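You operate a simulated robot arm through the tools that you are given. There is no shell and no other tool.

Carry out the task below with a simulated robot arm. There is one attempt and no reset: what you move stays moved.

## Task
Start the propagator at 21 degrees with both pots under the cover.
Fine: both pots in, cover on, switch on, wait for the green lamp; orange pot by the compost box. Set down upright: orange pot, white pot.

The check looks at the end state, three seconds after you hand in, the way a careful person would. Anything else that was tipped, shoved, dropped, spilled or broken makes it a failure. Lids that push on must go on centred and level and be pressed home; caps that screw on are set level and turned clockwise until they are tight.

## Robot
A 6-joint arm with a two-finger parallel gripper, fixed in place. Base frame: the origin is on the floor under the middle of its stand, x ahead of it, y to its left, z up; the work surface is at about z = 760. Units: mm, rad, N and s.
With the tool pointing down near the work surface it reaches from about 300 to 740 mm from the base axis. Its first joint turns from -1.152 to 1.152 rad. Payload 2.45 kg.
The TCP is the grasp point between the finger pads, 24 mm short of the fingertips. In the tool frame z runs along the fingers and y along their closing line. The gripper opens to 68 mm. The fingers are 17 mm wide and 10 mm thick; the gripper's body (40 by 70 mm) begins 41 mm behind the TCP.
Orientation is that of the tool frame in the base frame, as a unit quaternion [x, y, z, w]. With the fingers straight down and closing along the base's y, the tool's x points along the base's -x, its y along +y and its z along -z.

## Interface
- The arm moves only by the tool drive_tool. Its argument "deltas" is a list of rows, each a list of 6 numbers: the shift along the base's x, y, z in cm, then the turn, a rotation vector about the base's x, y, z in rad. In form: [[tx, ty, tz, wx, wy, wz], ...]. A call has 1 to 20 rows; each row shifts and turns the commanded pose from where the row before left it. "hand" is the finger opening in cm, from 0 to 6.8, set as the call begins (left out, the last holds). Each row takes 0.2 s and may step no farther than 50 mm and 0.15 rad from the row before; otherwise, or with a gripper value out of range, the whole call is refused. A pose out of reach is approached as far as the arm can. The call stops where the force on the tool passes 40 N (or 10 N more than at its start, if that is more) or the arm is blocked; 0.2 s more then pass. Each finger travels about 108 mm/s and halts on what it meets, pressing with about 31 N; the grip force reading is that of the motor and also rises with nothing between the fingers. The clock runs only during rows and for 0.2 s after the last one: add rows that do not move to give the fingers time. It gives the time, the measured TCP pose, the force on the tool (base axes), the opening and the grip force at its end, in the units of the frame above (readings bear some noise), with the torque about the TCP (base axes, N m) and any sound that the robot's microphone picked up.
- Cameras (640 x 400 px; columns grow to the right, rows downward): "scene" is fixed at [176.3, 428.4, 1449.4]; the picture's right is [-0.62, -0.78, 0.00], its down [-0.54, 0.43, -0.72] and it looks along [0.56, -0.45, -0.69] (base axes); focal length 310 px, centre (320, 200). "wrist" rides on the gripper at [84, 11, -75] in the tool frame; the picture's right is [-0.13, 0.99, 0.00], its down [-0.60, -0.08, -0.79] and it looks along [-0.79, -0.10, 0.61] (tool axes); focal length 251 px, centre (320, 200).
- capture(camera): a new picture of that camera. The clock stands still meanwhile.
- measure_at(camera, pixels): there is no depth. For up to 12 entries [column, row, z] of the newest picture of that camera ("zoom" is the newest enlarged one), the place [x, y] in the base frame at which the ray of that pixel passes the height z, good to about 3 mm. The clock stands still meanwhile.
- close_up(camera, box): a new picture of the part [left, top, right, bottom] of that camera's present view, enlarged. The clock stands still meanwhile.
- close_job(): hands the job in; it is judged then, once.

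Open the gripper and draw the arm clear of the work before you hand the job in, unless the task says otherwise.

The tools are called after "Call:" as name(argument=value, ...) on one line, values as JSON. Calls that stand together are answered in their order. drive_tool: Moves the arm, as the interface text tells. Its arguments: {"type":"object","properties":{"deltas":{"type":"array"},"hand":{"type":"number"}},"required":["deltas"]} The other tools are called the same way: capture (camera) takes a picture; measure_at (camera, pixels) gives the place at which the rays of pixels pass given heights; close_up (camera, box) takes an enlarged picture of a part of a camera's view; close_job () hands the job in.

At the start:

```text
time: 0.0
tool_pos: [435.4, 18.9, 1174.3]
orientation: [0.0, 1.0, -0.001, 0.0]
ft_force: [-0.2, 0.7, -0.3]
torque: [0.0, 0.01, -0.01]
gripper_width: 67.7
gripper_force: 0.0
```

scene: 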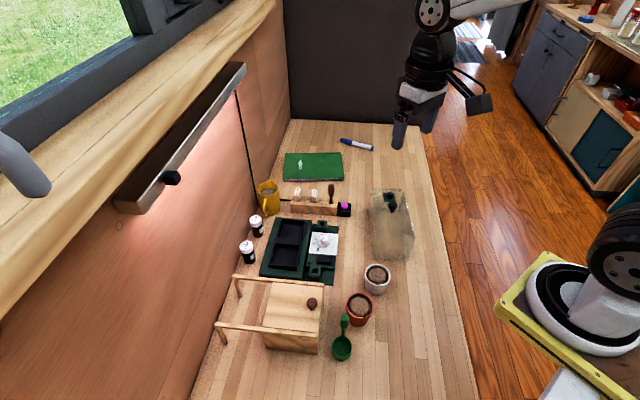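
wrist: 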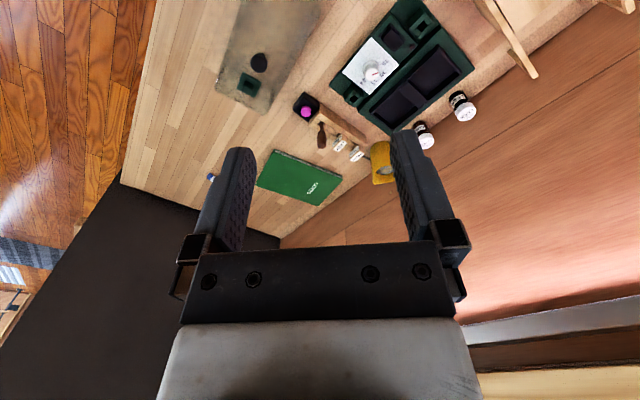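

The scene picture shows the propagator base near (300,250), the pots at (377,277) and (359,308), and the clear cover at (390,225). I'll look closer at each area.

Call:
close_up(camera="scene", box=[230, 200, 350, 290])

Call:
close_up(camera="scene", box=[340, 170, 430, 270])

Call:
close_up(camera="scene", box=[200, 250, 420, 380])

Call:
close_up(camera="scene", box=[230, 120, 390, 240])

Call:
close_up(camera="wrist", box=[320, 0, 480, 140])

```text
4.44 times, centred on (290, 245) of scene
```

zoom: 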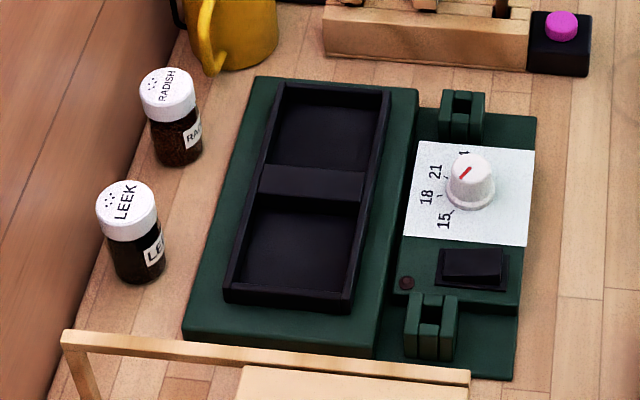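

```text
4.00 times, centred on (385, 220) of scene
```

zoom: 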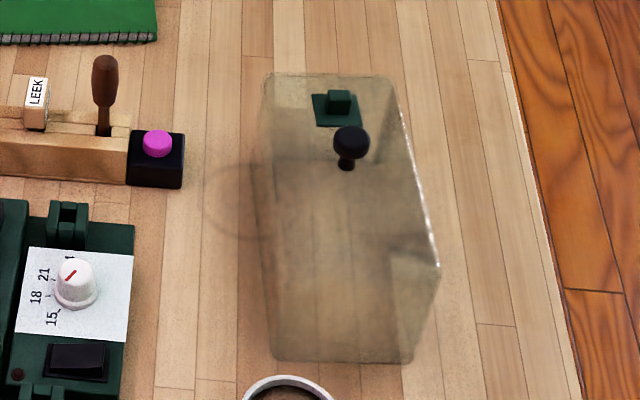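

```text
2.91 times, centred on (310, 315) of scene
```

zoom: 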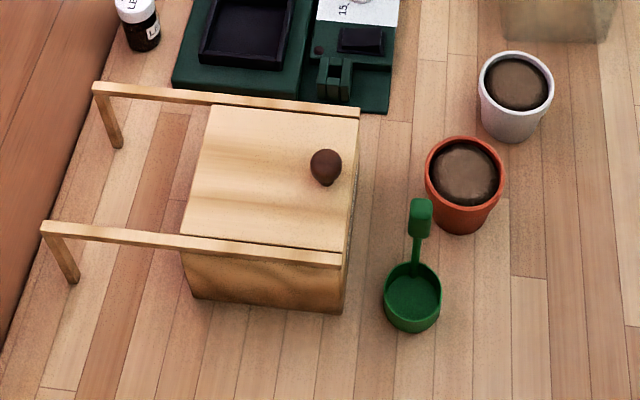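

```text
3.33 times, centred on (310, 180) of scene
```

zoom: 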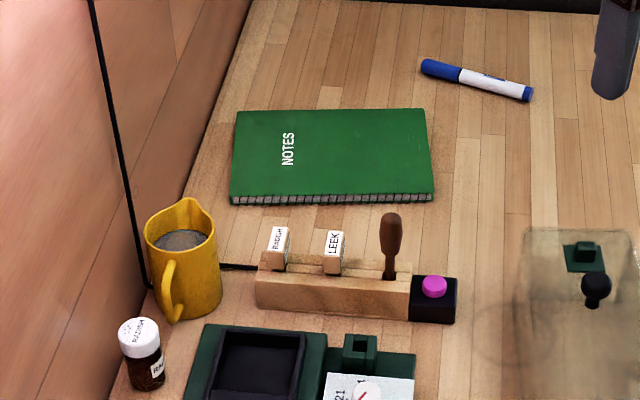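

```text
2.86 times, centred on (400, 70) of wrist
```

zoom: 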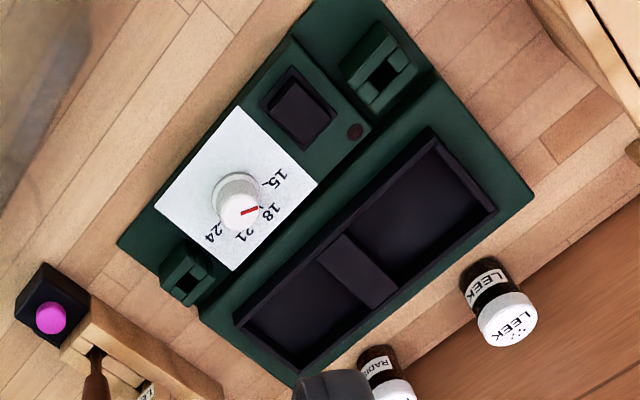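

Now I'll measure the main landmarks in the full scene picture, using assumed heights on and just above the worktop.

Call:
capture(camera="scene")

Call:
measure_at(camera="scene", pixels=[[377, 290, 760], [377, 272, 830], [359, 322, 760], [359, 302, 830], [391, 203, 900], [324, 241, 800], [289, 230, 780], [283, 258, 780], [312, 303, 870], [343, 352, 760], [345, 322, 780], [320, 265, 790]])

Call:
measure_at(camera="scene", pixels=[[264, 277, 760], [334, 285, 760], [338, 223, 760], [277, 217, 760], [407, 262, 760], [374, 260, 760], [318, 355, 760], [265, 350, 760], [237, 297, 760], [222, 345, 760], [274, 214, 760], [344, 215, 760]])

```text
taken
```

scene: 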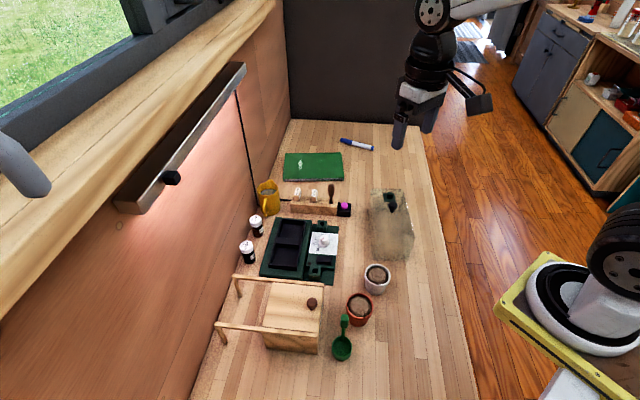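

```text
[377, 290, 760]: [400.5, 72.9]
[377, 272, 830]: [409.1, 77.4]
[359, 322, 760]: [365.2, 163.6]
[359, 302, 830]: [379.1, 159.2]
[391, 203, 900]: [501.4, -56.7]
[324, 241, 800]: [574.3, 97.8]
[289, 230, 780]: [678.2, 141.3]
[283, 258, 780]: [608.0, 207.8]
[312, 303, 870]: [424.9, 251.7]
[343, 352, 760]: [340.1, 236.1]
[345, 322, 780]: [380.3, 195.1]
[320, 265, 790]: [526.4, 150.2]
```

```text
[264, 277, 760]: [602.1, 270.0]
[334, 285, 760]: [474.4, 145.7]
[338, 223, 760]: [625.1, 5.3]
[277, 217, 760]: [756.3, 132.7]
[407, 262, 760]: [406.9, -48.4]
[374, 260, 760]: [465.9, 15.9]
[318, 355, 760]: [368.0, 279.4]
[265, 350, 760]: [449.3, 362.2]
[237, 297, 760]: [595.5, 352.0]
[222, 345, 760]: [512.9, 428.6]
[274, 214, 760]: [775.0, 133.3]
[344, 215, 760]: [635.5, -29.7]
```

Landmarks place the base turned by about 45 degrees, with its wells near (678,141) and (608,208). I'll move the arm to a higher vantage point nearer the base for wrist views.

Call:
drive_tool(deltas=[[0, 2.3, -4, 0, 0, 0], [0, 2.3, -4, 0, 0, 0], [0, 2.3, -4, 0, 0, 0], [0, 2.2, -4, 0, 0, 0], [0, 0, 0, 0, 0, 0]], hand=6.8)

Call:
capture(camera="wrist")

Call:
capture(camera="scene")

```text
time: 1.2
tool_pos: [431.6, 108.9, 1016.2]
orientation: [0.0, 1.0, 0.0, 0.0]
ft_force: [-1.0, -0.5, 1.1]
torque: [0.01, 0.04, 0.0]
gripper_width: 68.0
gripper_force: 0.0
```

```text
taken
```

wrist: 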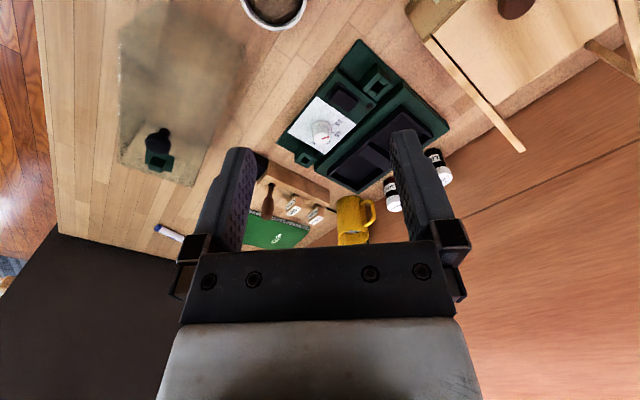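

```text
taken
```

scene: 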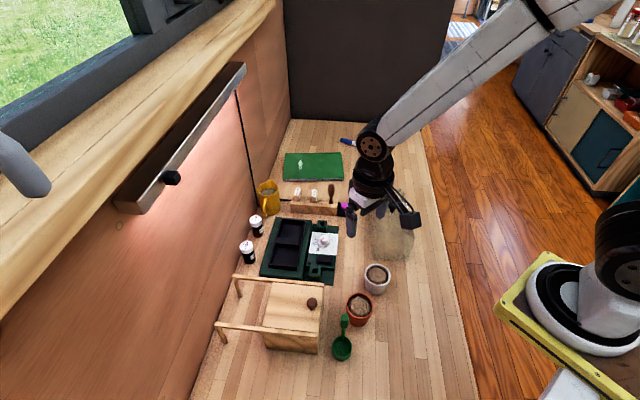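

The base is in view at (365,120) and the cover at (170,100) in the wrist picture. I'll enlarge both.

Call:
close_up(camera="wrist", box=[270, 35, 450, 200])

Call:
close_up(camera="wrist", box=[100, 0, 270, 190])

Call:
close_up(camera="wrist", box=[400, 0, 640, 150])

```text
2.42 times, centred on (360, 118) of wrist
```

zoom: 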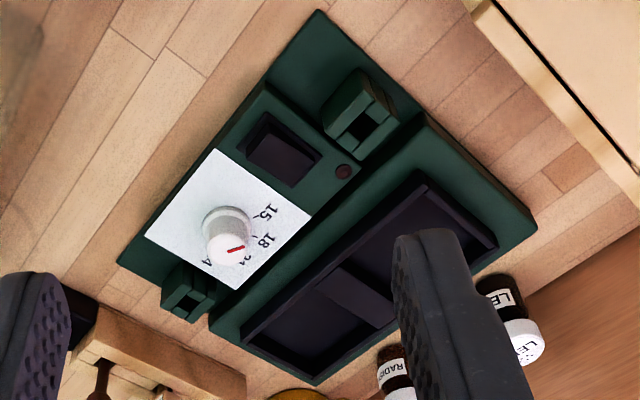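

```text
2.11 times, centred on (185, 95) of wrist
```

zoom: 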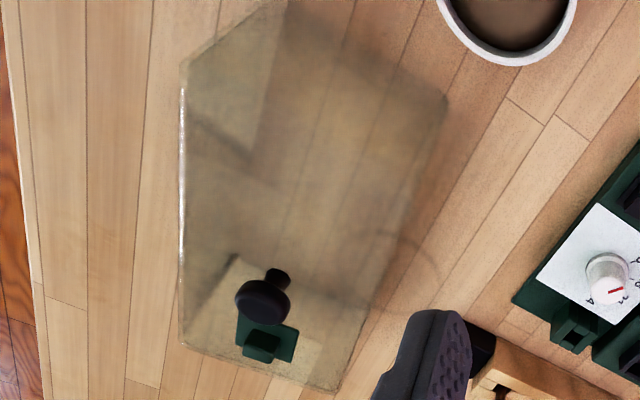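

```text
2.67 times, centred on (520, 75) of wrist
```

zoom: 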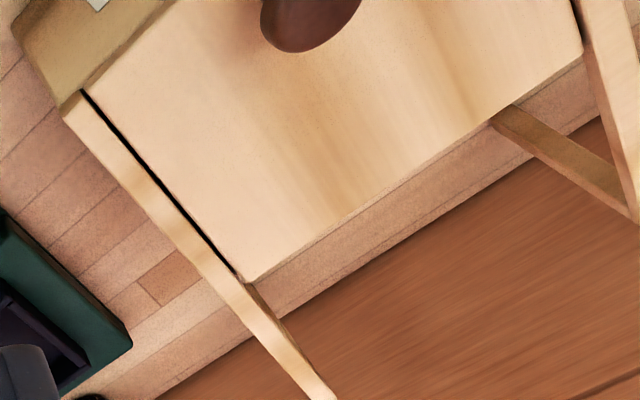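

The cover's edges are hard to read from here. I'll move above it so the wrist camera looks steeply down on it.

Call:
drive_tool(deltas=[[1.5, -4.2, 1, 0, 0, 0], [1.5, -4.2, 1, 0, 0, 0], [1.5, -4.2, 1, 0, 0, 0], [1.5, -4.2, 1, 0, 0, 0], [0, 0, 0, 0, 0, 0]])

Call:
capture(camera="wrist")

Call:
close_up(camera="wrist", box=[200, 0, 440, 150])

```text
time: 2.4
tool_pos: [494.2, -59.0, 1053.6]
orientation: [0.0, 1.0, 0.0, 0.0]
ft_force: [1.0, -0.4, 0.1]
torque: [0.02, 0.01, 0.01]
gripper_width: 68.2
gripper_force: 0.0
```

```text
taken
```

wrist: 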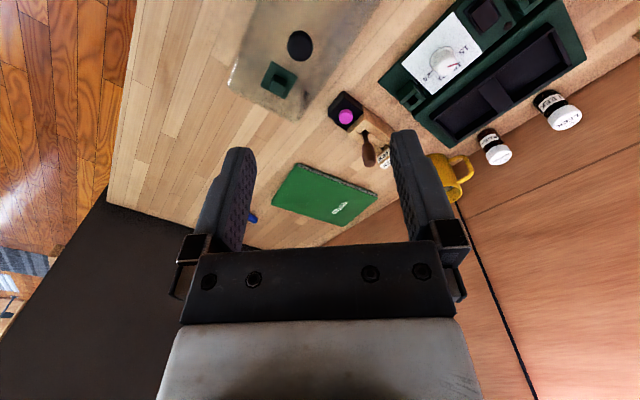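

```text
2.67 times, centred on (320, 75) of wrist
```

zoom: 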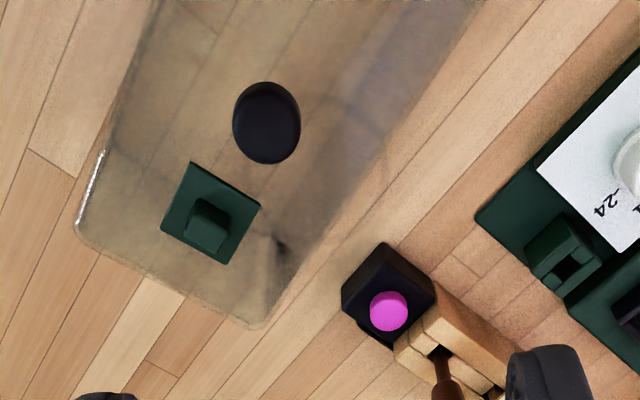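

The near part of the cover is cut off at the top of the wrist picture. I'll back off toward the base and raise a little to see all of it.

Call:
drive_tool(deltas=[[-4, 0, 2, 0, 0, 0], [-4, 0, 2, 0, 0, 0], [-2, 0, 2, 0, 0, 0], [0, 0, 0, 0, 0, 0]])

Call:
capture(camera="wrist")

Call:
close_up(camera="wrist", box=[200, 0, 440, 150])

```text
time: 3.4
tool_pos: [394.1, -57.9, 1115.3]
orientation: [0.0, 1.0, -0.001, 0.0]
ft_force: [0.1, -0.1, 0.1]
torque: [-0.02, 0.01, 0.01]
gripper_width: 67.7
gripper_force: 0.0
```

```text
taken
```

wrist: 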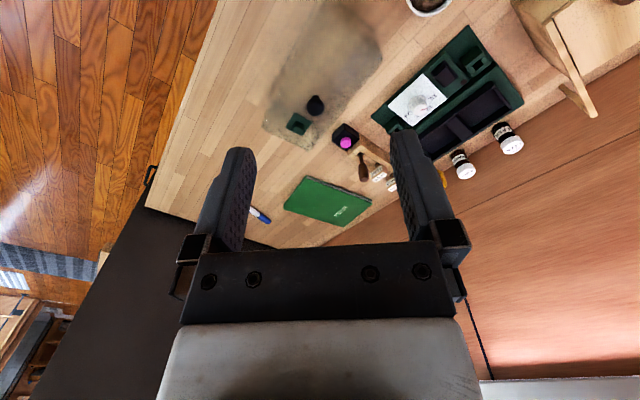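

```text
2.67 times, centred on (320, 75) of wrist
```

zoom: 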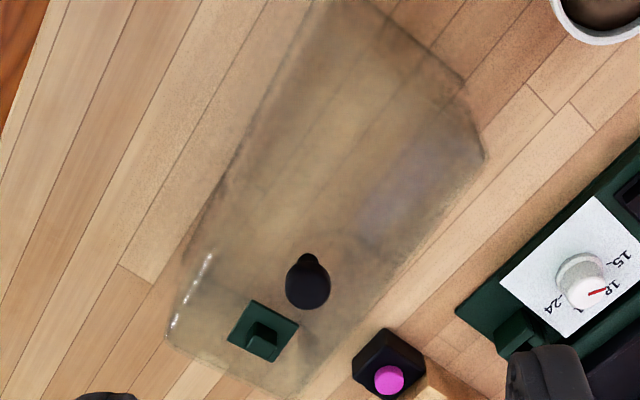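

I'll triangulate the cover's knob and top corners by measuring the same points in both the wrist zoom and the scene at several heights.

Call:
measure_at(camera="zoom", pixels=[[307, 287, 860], [307, 287, 890], [307, 287, 920], [307, 287, 950], [308, 258, 880], [487, 155, 860], [487, 155, 890], [487, 155, 920], [168, 337, 860], [168, 337, 890], [465, 80, 760], [375, 5, 760]])

Call:
measure_at(camera="scene", pixels=[[392.5, 205, 860], [392.5, 205, 890], [392.5, 205, 920], [392.5, 205, 950], [391.5, 212, 880], [414.5, 236, 860], [414.5, 236, 890], [414.5, 236, 920], [373.75, 260, 760], [407.5, 260, 760], [371, 189, 890], [403.5, 189, 890]])

Call:
close_up(camera="scene", box=[350, 175, 430, 275])

```text
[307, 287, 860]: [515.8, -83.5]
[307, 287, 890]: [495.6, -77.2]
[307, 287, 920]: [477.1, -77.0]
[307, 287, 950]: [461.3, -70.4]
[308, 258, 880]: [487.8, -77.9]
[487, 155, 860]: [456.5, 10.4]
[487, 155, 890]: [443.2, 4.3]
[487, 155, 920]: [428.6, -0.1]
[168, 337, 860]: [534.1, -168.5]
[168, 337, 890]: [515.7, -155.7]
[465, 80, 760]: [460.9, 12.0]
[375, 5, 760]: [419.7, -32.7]
```

```text
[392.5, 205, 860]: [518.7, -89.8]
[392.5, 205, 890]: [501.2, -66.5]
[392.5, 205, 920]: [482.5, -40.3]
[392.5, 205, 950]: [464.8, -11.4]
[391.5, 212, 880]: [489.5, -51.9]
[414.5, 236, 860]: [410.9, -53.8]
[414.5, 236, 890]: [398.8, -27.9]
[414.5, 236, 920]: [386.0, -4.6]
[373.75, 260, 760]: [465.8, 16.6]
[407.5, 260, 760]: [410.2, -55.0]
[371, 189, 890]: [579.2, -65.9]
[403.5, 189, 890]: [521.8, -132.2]
```

```text
4.00 times, centred on (390, 225) of scene
```

zoom: 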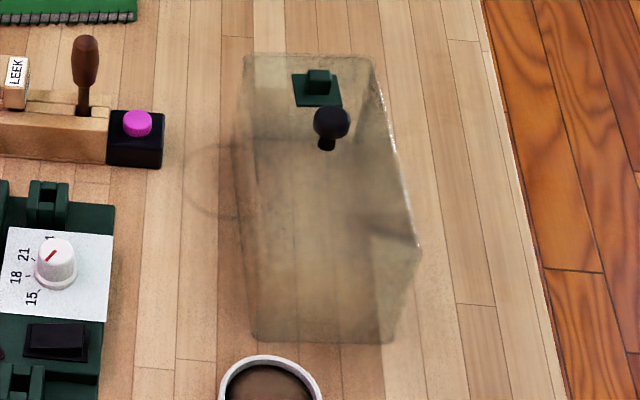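

The knob comes out near (510,-81,871) and the wall runs along x+y of about 985. Next I'll move over the base for a steep view of the wells, dial and switch.

Call:
drive_tool(deltas=[[3, 4.5, -2, 0, 0, 0], [3, 4.5, -2, 0, 0, 0], [3, 4.5, -2, 0, 0, 0], [3, 4.5, -2, 0, 0, 0], [0, 0, 0, 0, 0, 0]])

Call:
capture(camera="wrist")

Call:
close_up(camera="wrist", box=[200, 0, 440, 150])

Call:
capture(camera="scene")

```text
refused: row 1 steps farther than a row can; nothing moved
```

```text
taken
```

wrist: 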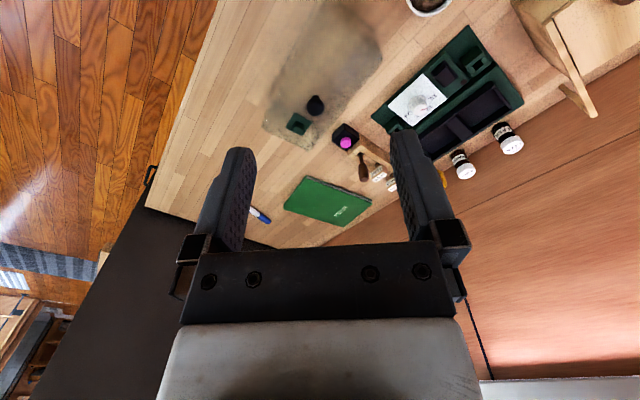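

```text
2.67 times, centred on (320, 75) of wrist
```

zoom: 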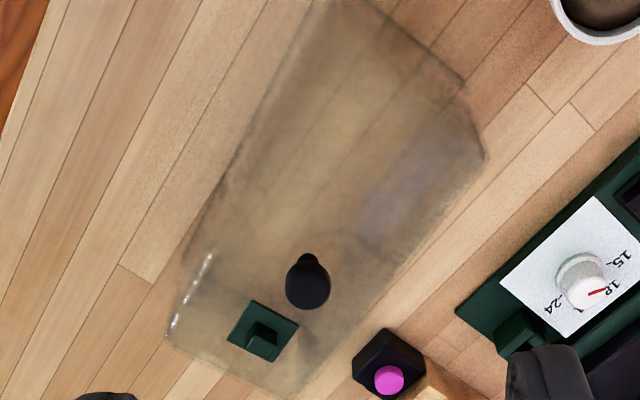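

```text
taken
```

scene: 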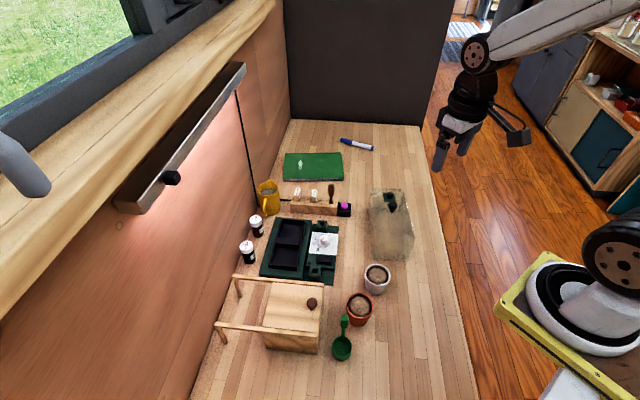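

The call was refused because each row stepped 57 mm, past the 50 mm limit. I'll split the same move into smaller rows.

Call:
drive_tool(deltas=[[2.4, 3.6, -2, 0, 0, 0], [2.4, 3.6, -2, 0, 0, 0], [2.4, 3.6, -2, 0, 0, 0], [2.4, 3.6, -2, 0, 0, 0], [2.4, 3.6, -2, 0, 0, 0], [0, 0, 0, 0, 0, 0]])

Call:
capture(camera="wrist")

Call:
close_up(camera="wrist", box=[200, 0, 440, 150])

Call:
capture(camera="scene")

```text
time: 4.8
tool_pos: [515.4, 121.8, 1013.9]
orientation: [0.0, 1.0, 0.001, 0.0]
ft_force: [0.2, 0.6, 0.8]
torque: [0.02, 0.0, 0.01]
gripper_width: 68.2
gripper_force: 0.0
```

```text
taken
```

wrist: 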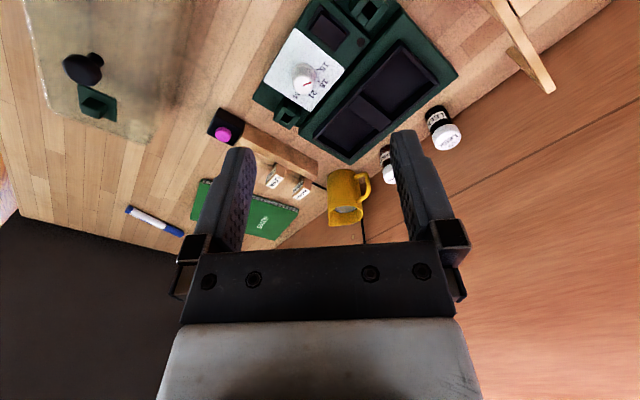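

```text
2.67 times, centred on (320, 75) of wrist
```

zoom: 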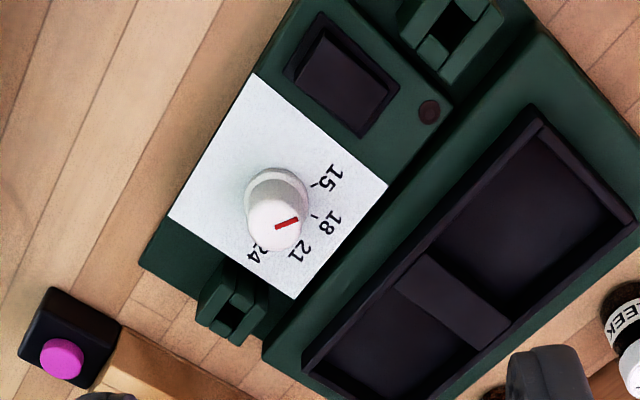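

```text
taken
```

scene: 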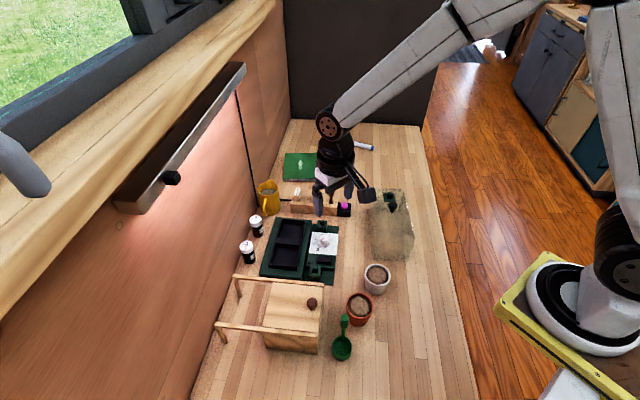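

The dial, switch, lamp and wells are now well resolved. I'll measure tray corners, dial and switch at two candidate heights in this zoom, and take a matching scene close-up.

Call:
measure_at(camera="zoom", pixels=[[540, 112, 780], [540, 112, 800], [303, 368, 780], [303, 368, 800], [635, 225, 780], [635, 225, 800], [275, 228, 800], [275, 228, 820], [345, 72, 790], [430, 112, 785], [545, 30, 780], [265, 352, 780]])

Call:
close_up(camera="scene", box=[250, 210, 346, 290])

```text
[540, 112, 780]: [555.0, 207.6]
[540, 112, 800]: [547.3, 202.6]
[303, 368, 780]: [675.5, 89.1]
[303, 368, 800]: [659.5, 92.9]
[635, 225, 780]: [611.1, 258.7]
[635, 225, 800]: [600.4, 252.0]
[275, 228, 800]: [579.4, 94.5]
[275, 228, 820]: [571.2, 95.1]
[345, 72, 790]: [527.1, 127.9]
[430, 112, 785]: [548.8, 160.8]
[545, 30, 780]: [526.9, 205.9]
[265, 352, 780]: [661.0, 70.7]
```

```text
5.00 times, centred on (298, 250) of scene
```

zoom: 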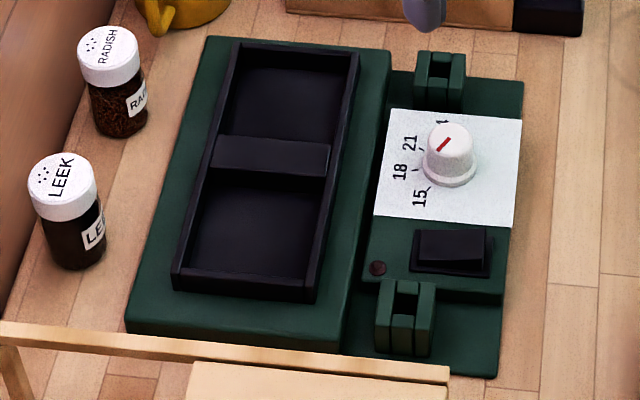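

In this scene zoom the tray's outer corners are at (313,300), (174,290), (357,53) and (238,43). I'll measure them at the same heights to fix the true level.

Call:
measure_at(camera="zoom", pixels=[[315, 287, 780], [315, 287, 800], [357, 53, 780], [357, 53, 800], [175, 275, 780], [175, 275, 800], [238, 43, 800], [452, 137, 800], [452, 137, 820], [453, 244, 790], [378, 267, 785], [391, 50, 780]])

Call:
measure_at(camera="zoom", pixels=[[342, 340, 780], [126, 325, 780], [207, 37, 780], [522, 80, 765], [499, 375, 765], [512, 227, 780], [440, 55, 800], [405, 285, 800], [270, 85, 775], [250, 225, 775], [295, 95, 770], [350, 350, 760]])

```text
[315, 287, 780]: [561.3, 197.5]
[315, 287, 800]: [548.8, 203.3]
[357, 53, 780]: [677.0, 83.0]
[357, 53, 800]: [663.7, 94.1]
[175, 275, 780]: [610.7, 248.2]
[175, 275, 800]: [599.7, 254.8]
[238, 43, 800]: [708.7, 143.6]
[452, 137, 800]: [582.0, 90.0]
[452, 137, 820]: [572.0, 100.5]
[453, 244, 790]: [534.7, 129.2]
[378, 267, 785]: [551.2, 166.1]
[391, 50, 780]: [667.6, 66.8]
```

```text
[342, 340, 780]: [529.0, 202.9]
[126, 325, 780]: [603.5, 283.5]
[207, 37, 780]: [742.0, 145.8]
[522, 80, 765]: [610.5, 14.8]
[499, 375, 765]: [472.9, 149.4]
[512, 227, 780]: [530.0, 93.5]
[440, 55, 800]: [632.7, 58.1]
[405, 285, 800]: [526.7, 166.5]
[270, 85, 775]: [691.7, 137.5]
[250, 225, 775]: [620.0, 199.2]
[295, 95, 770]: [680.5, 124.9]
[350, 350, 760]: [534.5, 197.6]
```

Both views agree that the tray rim is at z of about 800, with the tray centred near (630,173) and turned -44 degrees. The lamp on the wall could foul the arm, so I'll look at it, the compost box and the pots in the scene view.

Call:
close_up(camera="scene", box=[100, 50, 270, 220])

Call:
close_up(camera="scene", box=[330, 255, 410, 335])

Call:
close_up(camera="scene", box=[210, 265, 340, 360])

```text
2.35 times, centred on (185, 135) of scene
```

zoom: 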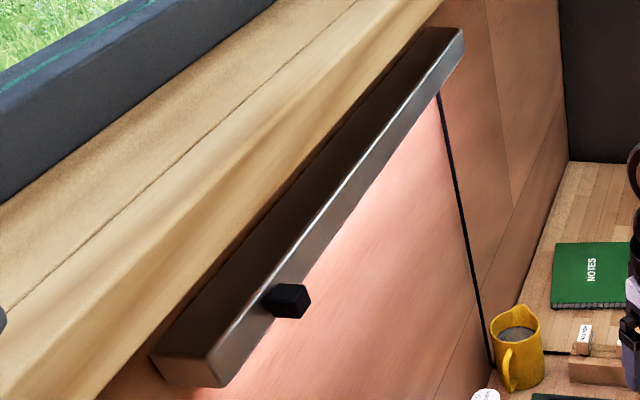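

```text
5.00 times, centred on (370, 295) of scene
```

zoom: 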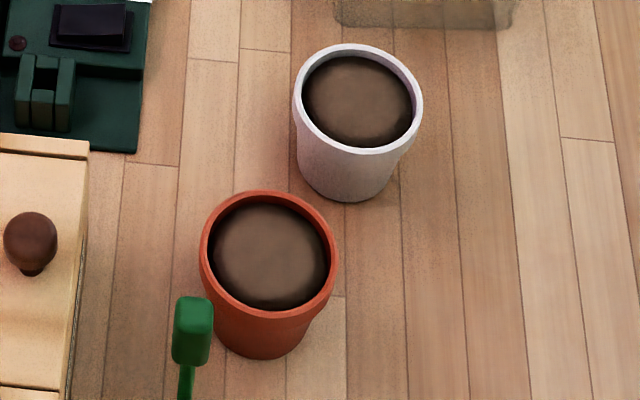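

```text
4.21 times, centred on (275, 312) of scene
```

zoom: 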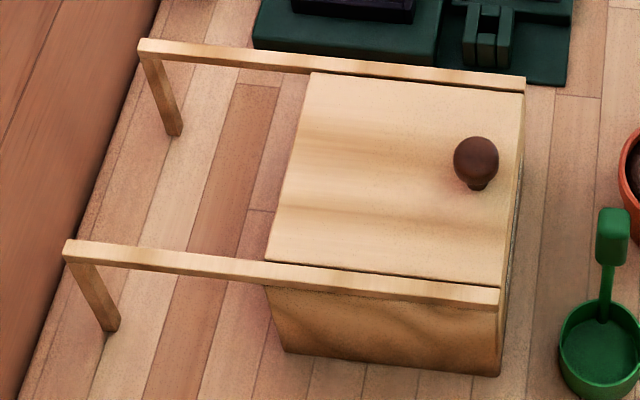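

The lamp triangulates to only about 30 mm off the wall at z 1170–1200, so the arm has room. Now I'll zoom on the dial from both cameras to read the pointer and tick angles.

Call:
close_up(camera="wrist", box=[260, 25, 350, 115])

Call:
close_up(camera="scene", box=[305, 225, 345, 265])

```text
4.44 times, centred on (305, 70) of wrist
```

zoom: 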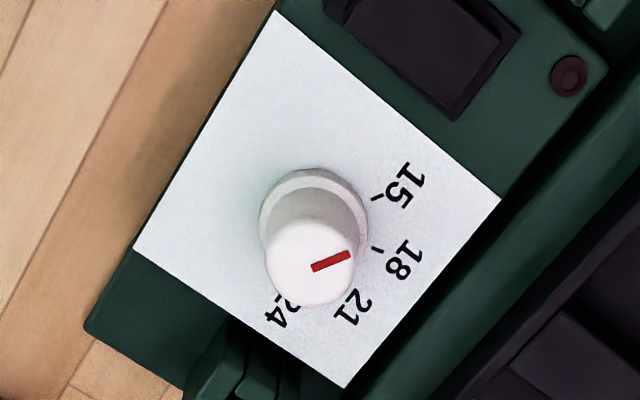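

```text
10.00 times, centred on (325, 245) of scene
```

zoom: 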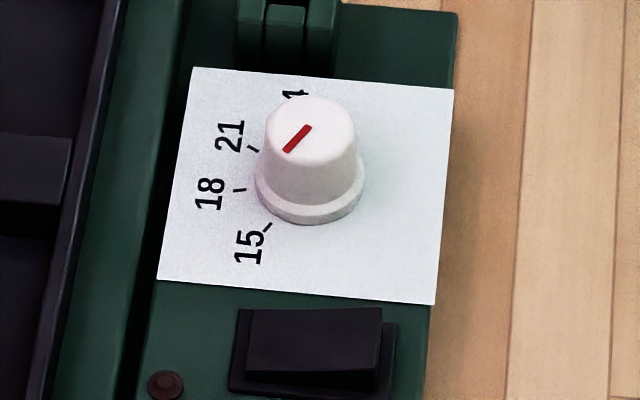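

I'll convert tick and pointer pixels of the scene zoom into base coordinates, with the plate near z 785 and the knob top near z 808.

Call:
measure_at(camera="zoom", pixels=[[240, 190, 783], [253, 148, 783], [267, 227, 783], [309, 188, 783], [309, 128, 810], [286, 150, 810], [209, 193, 783], [230, 137, 783], [250, 247, 783], [295, 93, 783], [313, 345, 790], [166, 385, 785]])

Call:
measure_at(camera="zoom", pixels=[[192, 67, 783], [453, 90, 783], [435, 304, 783], [157, 279, 783], [311, 128, 805], [311, 128, 815], [311, 128, 820], [250, 310, 790], [382, 308, 790], [377, 375, 790], [245, 370, 790], [309, 188, 785]])

```text
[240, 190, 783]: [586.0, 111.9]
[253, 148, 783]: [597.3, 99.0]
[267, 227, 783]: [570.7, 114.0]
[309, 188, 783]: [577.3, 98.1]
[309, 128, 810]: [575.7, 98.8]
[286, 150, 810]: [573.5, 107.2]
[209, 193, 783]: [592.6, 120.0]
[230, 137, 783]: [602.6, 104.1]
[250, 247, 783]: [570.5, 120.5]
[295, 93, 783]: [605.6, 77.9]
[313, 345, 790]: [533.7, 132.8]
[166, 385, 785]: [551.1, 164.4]
```

```text
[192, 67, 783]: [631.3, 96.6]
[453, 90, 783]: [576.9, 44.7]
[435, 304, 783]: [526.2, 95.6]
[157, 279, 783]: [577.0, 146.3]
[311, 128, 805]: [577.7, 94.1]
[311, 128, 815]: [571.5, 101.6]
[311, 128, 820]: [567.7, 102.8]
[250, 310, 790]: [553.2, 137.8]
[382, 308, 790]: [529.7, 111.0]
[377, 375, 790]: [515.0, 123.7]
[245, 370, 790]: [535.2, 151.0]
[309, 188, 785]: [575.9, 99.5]
```

Tick angles come out at about 106 (15), 61 (18) and 16 degrees (21), and the pointer is near 102–106, so the dial now stands at 15 and needs a 90 degree clockwise turn. Next I'll move back to view the pots from above.

Call:
drive_tool(deltas=[[-3.6, -0.5, -0.3, 0, 0, 0], [-3.6, -0.5, -0.3, 0, 0, 0], [-3.6, -0.6, -0.4, 0, 0, 0], [-3.7, -0.6, -0.4, 0, 0, 0], [0, 0, 0, 0, 0, 0]])

Call:
capture(camera="wrist")

Call:
close_up(camera="wrist", box=[220, 0, 420, 130])

```text
time: 6.0
tool_pos: [370.0, 98.1, 1000.5]
orientation: [0.001, 1.0, 0.0, 0.001]
ft_force: [-0.9, 0.0, 0.1]
torque: [-0.04, -0.02, -0.02]
gripper_width: 68.1
gripper_force: 0.1
```

```text
taken
```

wrist: 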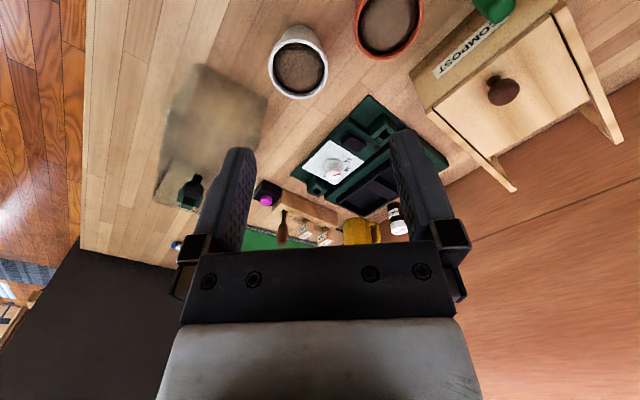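

```text
3.08 times, centred on (320, 65) of wrist
```

zoom: 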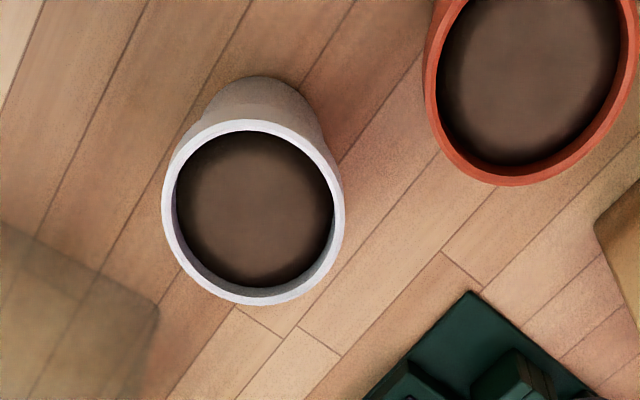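

The box is confirmed as "COMPOST". I'll triangulate the white pot's rim (centre about (254,212) in this zoom) and the orange rim's visible edges against the scene picture.

Call:
measure_at(camera="zoom", pixels=[[253.5, 212, 820], [253.5, 212, 830], [253.5, 212, 840], [162, 210, 830], [345, 212, 830], [252, 120, 830], [255, 305, 830], [424, 80, 830], [637, 60, 830], [515, 185, 830], [265, 76, 760], [260, 90, 760]])

Call:
measure_at(camera="scene", pixels=[[377.6, 274.6, 820], [377.6, 274.6, 830], [377.6, 274.6, 840], [359.6, 305.4, 820], [359.6, 305.4, 830], [359.6, 305.4, 840], [364.8, 275, 830], [390.6, 276, 830], [377, 263.6, 830], [378.4, 286, 830], [346, 304, 830], [373.4, 306.6, 830]])

```text
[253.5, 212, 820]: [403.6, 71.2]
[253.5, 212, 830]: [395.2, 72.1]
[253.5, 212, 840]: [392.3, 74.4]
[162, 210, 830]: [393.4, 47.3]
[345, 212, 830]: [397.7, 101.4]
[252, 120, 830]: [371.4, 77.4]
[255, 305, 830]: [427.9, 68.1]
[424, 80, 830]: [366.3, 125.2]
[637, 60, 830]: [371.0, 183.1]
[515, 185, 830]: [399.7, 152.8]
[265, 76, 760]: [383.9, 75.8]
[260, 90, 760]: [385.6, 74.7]
```

```text
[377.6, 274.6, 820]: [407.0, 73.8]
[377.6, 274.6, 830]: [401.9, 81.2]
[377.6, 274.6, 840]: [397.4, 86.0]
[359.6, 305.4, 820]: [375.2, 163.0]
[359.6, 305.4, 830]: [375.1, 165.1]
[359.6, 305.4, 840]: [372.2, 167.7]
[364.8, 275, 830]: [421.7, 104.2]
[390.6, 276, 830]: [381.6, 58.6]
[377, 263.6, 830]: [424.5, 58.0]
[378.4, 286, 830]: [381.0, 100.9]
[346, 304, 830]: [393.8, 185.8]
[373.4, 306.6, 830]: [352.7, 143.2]
```

The white rim triangulates to z of about 817, centred near (405,72), and roughly 58 mm across, so it fits the gripper. I'll hover above it to fine-align.

Call:
drive_tool(deltas=[[1.2, -0.9, -3.3, 0, 0, 0], [1.2, -0.9, -3.3, 0, 0, 0], [1.1, -0.9, -3.4, 0, 0, 0], [0, 0, 0, 0, 0, 0], [0, 0, 0, 0, 0, 0]])

Call:
capture(camera="wrist")

Call:
capture(camera="scene")

```text
time: 7.2
tool_pos: [404.9, 73.5, 902.9]
orientation: [0.0, 1.0, 0.0, 0.0]
ft_force: [-0.9, -0.3, -0.4]
torque: [-0.02, -0.01, 0.01]
gripper_width: 68.2
gripper_force: 0.1
```

```text
taken
```

wrist: 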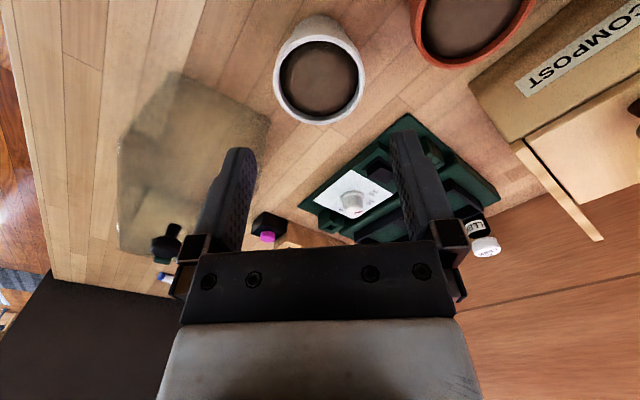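

```text
taken
```

scene: 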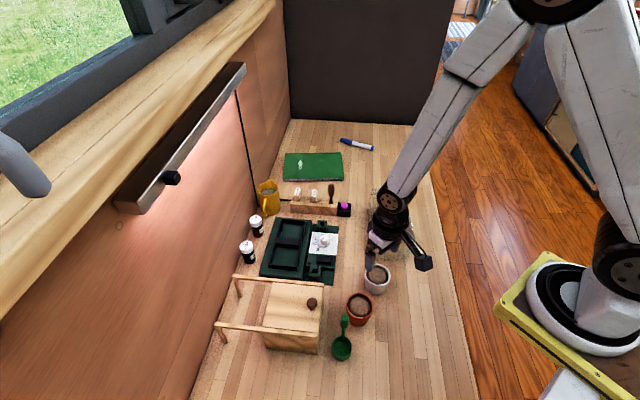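

The white rim sits at about (319,80) in the wrist picture, against an expected (320,85) if the TCP were exactly over it. I'll zoom in to measure the rim edges.

Call:
close_up(camera="wrist", box=[240, 0, 400, 140])

Call:
close_up(camera="scene", box=[330, 240, 420, 335])

```text
2.86 times, centred on (320, 70) of wrist
```

zoom: 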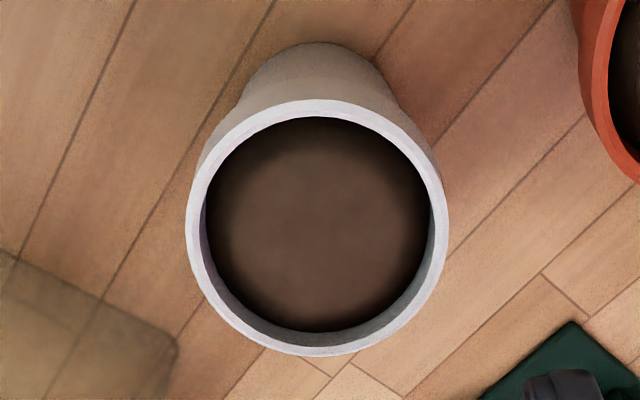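

```text
4.21 times, centred on (375, 288) of scene
```

zoom: 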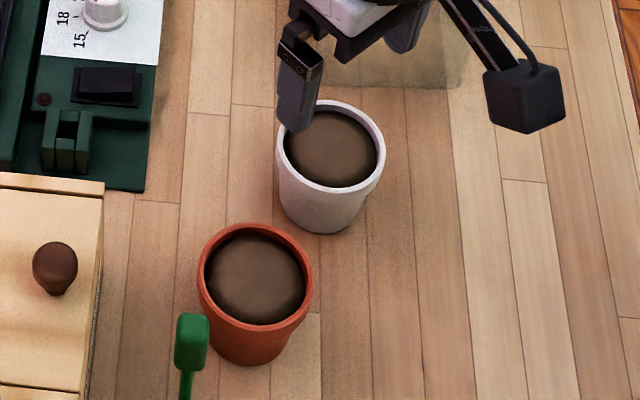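

The measured rim extents match the prediction for a pot centred under the TCP within about 1 mm. I'll descend straight to z of about 806 with the fingers open.

Call:
drive_tool(deltas=[[0, 0, -2.5, 0, 0, 0], [0, 0, -2.5, 0, 0, 0], [0, 0, -2, 0, 0, 0], [0, 0, -1.5, 0, 0, 0], [0, 0, -1, 0, 0, 0], [0, 0, 0, 0, 0, 0]], hand=6.8)

Call:
close_up(camera="scene", box=[330, 240, 420, 335])

Call:
capture(camera="wrist")

```text
time: 8.6
tool_pos: [405.9, 73.0, 804.6]
orientation: [0.0, 1.0, 0.001, 0.0]
ft_force: [-0.2, 0.3, 0.3]
torque: [-0.01, -0.01, 0.03]
gripper_width: 67.8
gripper_force: 0.0
```

```text
4.21 times, centred on (375, 288) of scene
```

zoom: 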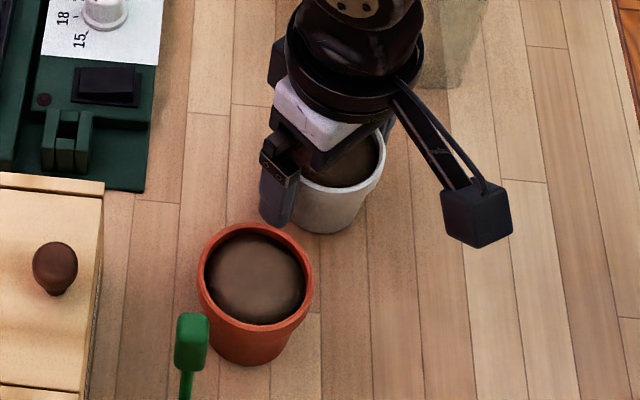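

```text
taken
```

wrist: 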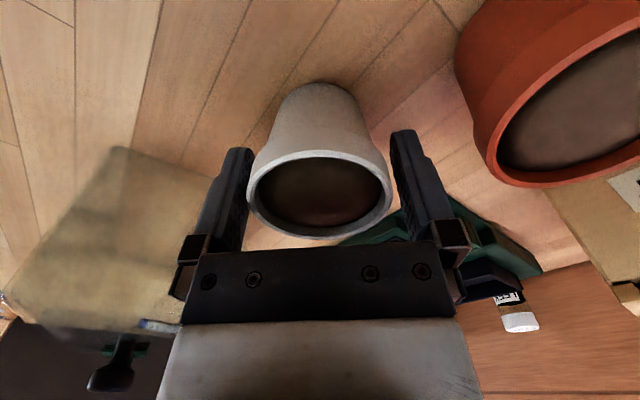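

The fingers straddle the white pot, with its rim between them in the wrist view. I'll close on it and check the grip.

Call:
drive_tool(deltas=[[0, 0, 0, 0, 0, 0], [0, 0, 0, 0, 0, 0], [0, 0, 0, 0, 0, 0]], hand=4.5)

Call:
capture(camera="wrist")

```text
time: 9.4
tool_pos: [406.4, 71.7, 805.7]
orientation: [0.0, 1.0, 0.0, 0.0]
ft_force: [0.0, 0.6, 0.4]
torque: [0.04, -0.01, 0.01]
gripper_width: 57.3
gripper_force: 30.9
```

```text
taken
```

wrist: 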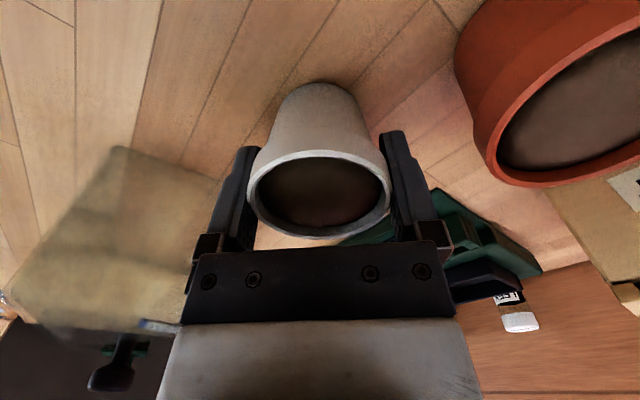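

Grip is held at 57.3 mm with 31 N. I'll lift a few centimetres gently and verify that the pot comes with the fingers.

Call:
drive_tool(deltas=[[0, 0, 0.5, 0, 0, 0], [0, 0, 1, 0, 0, 0], [0, 0, 2, 0, 0, 0], [0, 0, 2, 0, 0, 0], [0, 0, 2, 0, 0, 0], [0, 0, 2, 0, 0, 0], [0, 0, 2, 0, 0, 0], [0, 0, 0, 0, 0, 0]])

Call:
capture(camera="wrist")

Call:
capture(camera="scene")

```text
time: 11.2
tool_pos: [406.2, 73.0, 920.5]
orientation: [0.0, 1.0, 0.001, 0.0]
ft_force: [0.3, 0.4, 0.1]
torque: [0.04, 0.01, -0.01]
gripper_width: 57.4
gripper_force: 30.9
```

```text
taken
```

wrist: 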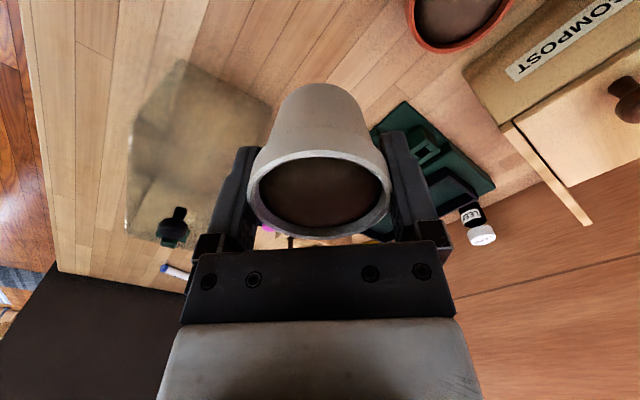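

```text
taken
```

scene: 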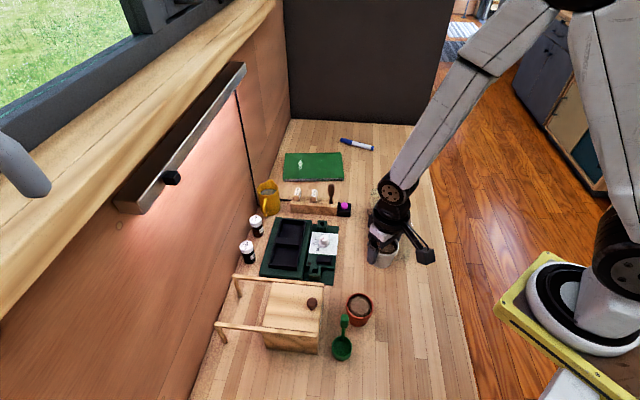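

The white pot is held square and clear of the table. I'll carry it at this height over the far well, centred near (659,145).

Call:
drive_tool(deltas=[[2, 0.6, 1, 0, 0, 0], [3.3, 0.9, 0, 0, 0, 0], [3.3, 0.9, 0, 0, 0, 0], [3.3, 0.9, 0, 0, 0, 0], [3.3, 0.9, 0, 0, 0, 0], [3.3, 0.9, 0, 0, 0, 0], [3.3, 0.9, 0, 0, 0, 0], [2.5, 0.8, 0, 0, 0, 0], [1.0, 0.36, 0, 0, 0, 0], [0, 0, 0, 0, 0, 0], [0, 0, 0, 0, 0, 0]])

Call:
capture(camera="scene")

Call:
capture(camera="wrist")

```text
time: 13.6
tool_pos: [658.3, 144.4, 930.8]
orientation: [0.0, 1.0, 0.0, 0.0]
ft_force: [-0.4, 0.2, -0.5]
torque: [-0.01, 0.01, -0.04]
gripper_width: 57.2
gripper_force: 31.2
```

```text
taken
```

scene: 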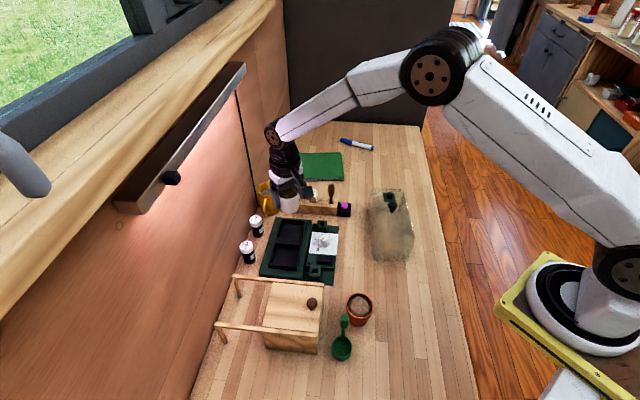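

```text
taken
```

wrist: 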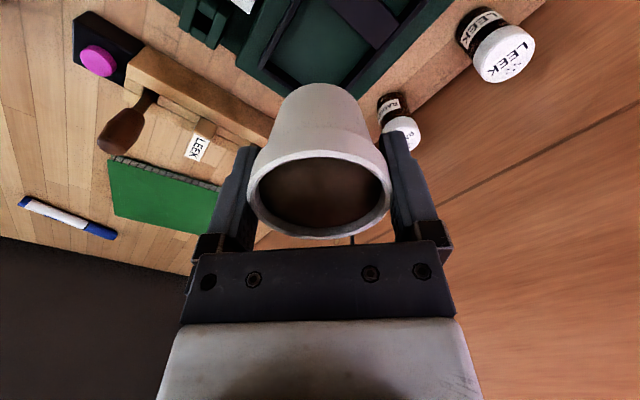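

The pot is over the far well. Before lowering I'll measure the jars' and mug's positions against the finger positions in the scene picture, at their base and top heights.

Call:
measure_at(camera="scene", pixels=[[257, 236, 760], [257, 219, 815], [248, 264, 760], [247, 245, 815], [268, 215, 760], [266, 185, 850], [262, 212, 790], [297, 196, 800], [313, 196, 800], [292, 212, 760], [335, 214, 760], [331, 190, 820]])

Call:
close_up(camera="scene", box=[230, 150, 350, 290])

```text
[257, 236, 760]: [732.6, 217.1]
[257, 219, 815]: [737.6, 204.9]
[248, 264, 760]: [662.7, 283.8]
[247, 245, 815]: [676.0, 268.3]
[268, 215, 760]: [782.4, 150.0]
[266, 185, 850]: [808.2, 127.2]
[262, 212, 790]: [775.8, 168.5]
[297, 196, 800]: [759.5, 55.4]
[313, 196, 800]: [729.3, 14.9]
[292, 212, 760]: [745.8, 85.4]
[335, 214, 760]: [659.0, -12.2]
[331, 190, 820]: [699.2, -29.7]
```

```text
2.86 times, centred on (290, 220) of scene
```

zoom: 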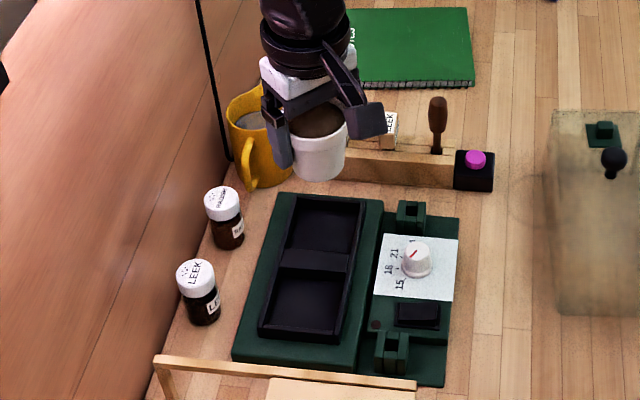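

The jars at about (735,212) and (668,277) are well clear of the fingers. I'll lower the pot until its bottom is just above the tray rim, then look.

Call:
drive_tool(deltas=[[0, 0, -2, 0, 0, 0], [0, 0, -2, 0, 0, 0], [0, 0, -2, 0, 0, 0], [0, 0, -1.5, 0, 0, 0], [0, 0, 0, 0, 0, 0]])

Call:
close_up(camera="scene", box=[240, 180, 350, 290])

Call:
capture(camera="wrist")

```text
time: 14.8
tool_pos: [656.3, 144.0, 855.3]
orientation: [0.0, 1.0, -0.001, 0.0]
ft_force: [0.3, 0.4, -1.1]
torque: [-0.01, -0.04, -0.01]
gripper_width: 57.3
gripper_force: 30.6
```

```text
3.64 times, centred on (295, 235) of scene
```

zoom: 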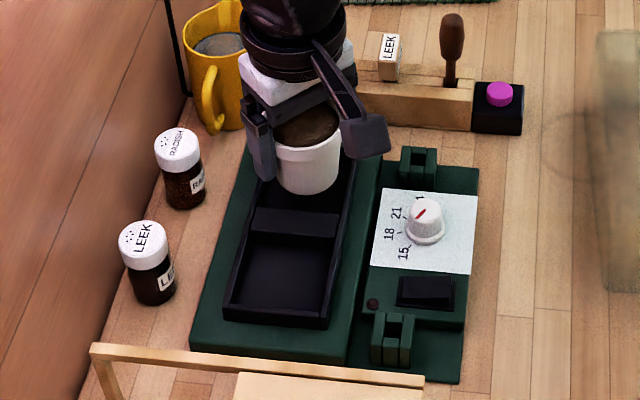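

```text
taken
```

wrist: 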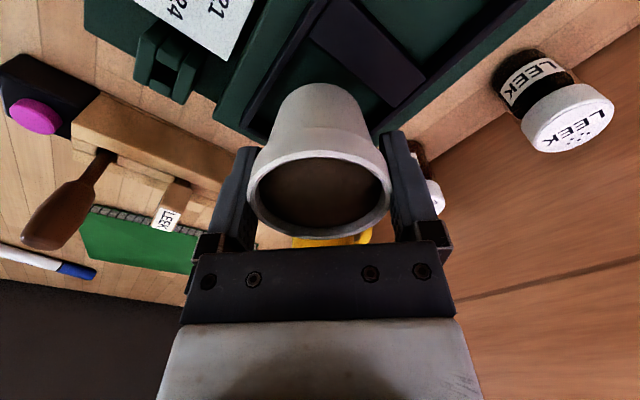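

The pot lines up with the far well in both views. I'll lower it slowly into the well, watching the force.

Call:
drive_tool(deltas=[[0.1, 0.05, -0.5, 0, 0, 0], [0.1, 0, -0.5, 0, 0, 0], [0, 0, -0.4, 0, 0, 0], [0, 0, -0.3, 0, 0, 0], [0, 0, -0.3, 0, 0, 0], [0, 0, 0, 0, 0, 0]])

```text
time: 16.2
tool_pos: [660.3, 144.8, 835.0]
orientation: [0.0, 1.0, 0.0, 0.0]
ft_force: [0.4, 0.1, -0.5]
torque: [0.01, 0.05, -0.01]
gripper_width: 57.3
gripper_force: 30.8
```

No contact yet, with the pot bottom near z 789. I'll continue down in 2 mm steps.

Call:
drive_tool(deltas=[[0, 0, -0.2, 0, 0, 0], [0, 0, -0.2, 0, 0, 0], [0, 0, -0.2, 0, 0, 0], [0, 0, 0, 0, 0, 0]])

Call:
close_up(camera="scene", box=[250, 190, 340, 270])

```text
time: 17.2
tool_pos: [660.4, 144.5, 830.6]
orientation: [0.0, 1.0, 0.0, 0.0]
ft_force: [-0.2, 0.2, -1.0]
torque: [0.0, 0.0, -0.02]
gripper_width: 56.9
gripper_force: 31.3
```

```text
5.00 times, centred on (295, 230) of scene
```

zoom: 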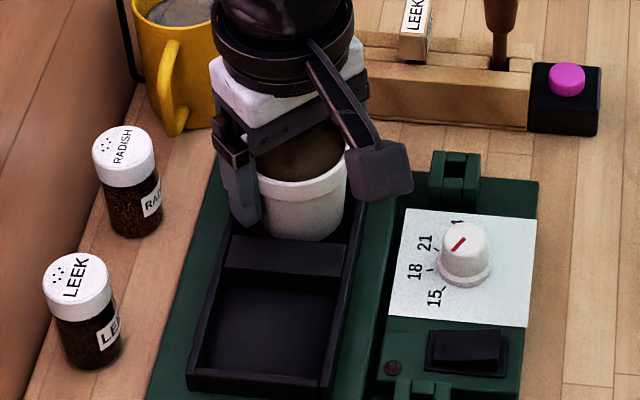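

Still no contact. I'll keep lowering in 2 mm steps.

Call:
drive_tool(deltas=[[0, 0, -0.2, 0, 0, 0], [0, 0, -0.2, 0, 0, 0], [0, 0, -0.1, 0, 0, 0], [0, 0, 0, 0, 0, 0]])

```text
time: 18.2
tool_pos: [661.9, 144.8, 827.2]
orientation: [0.0, 1.0, 0.0, 0.001]
ft_force: [-9.2, -2.9, 31.3]
torque: [-0.12, 0.4, 0.04]
gripper_width: 57.0
gripper_force: 30.4
```

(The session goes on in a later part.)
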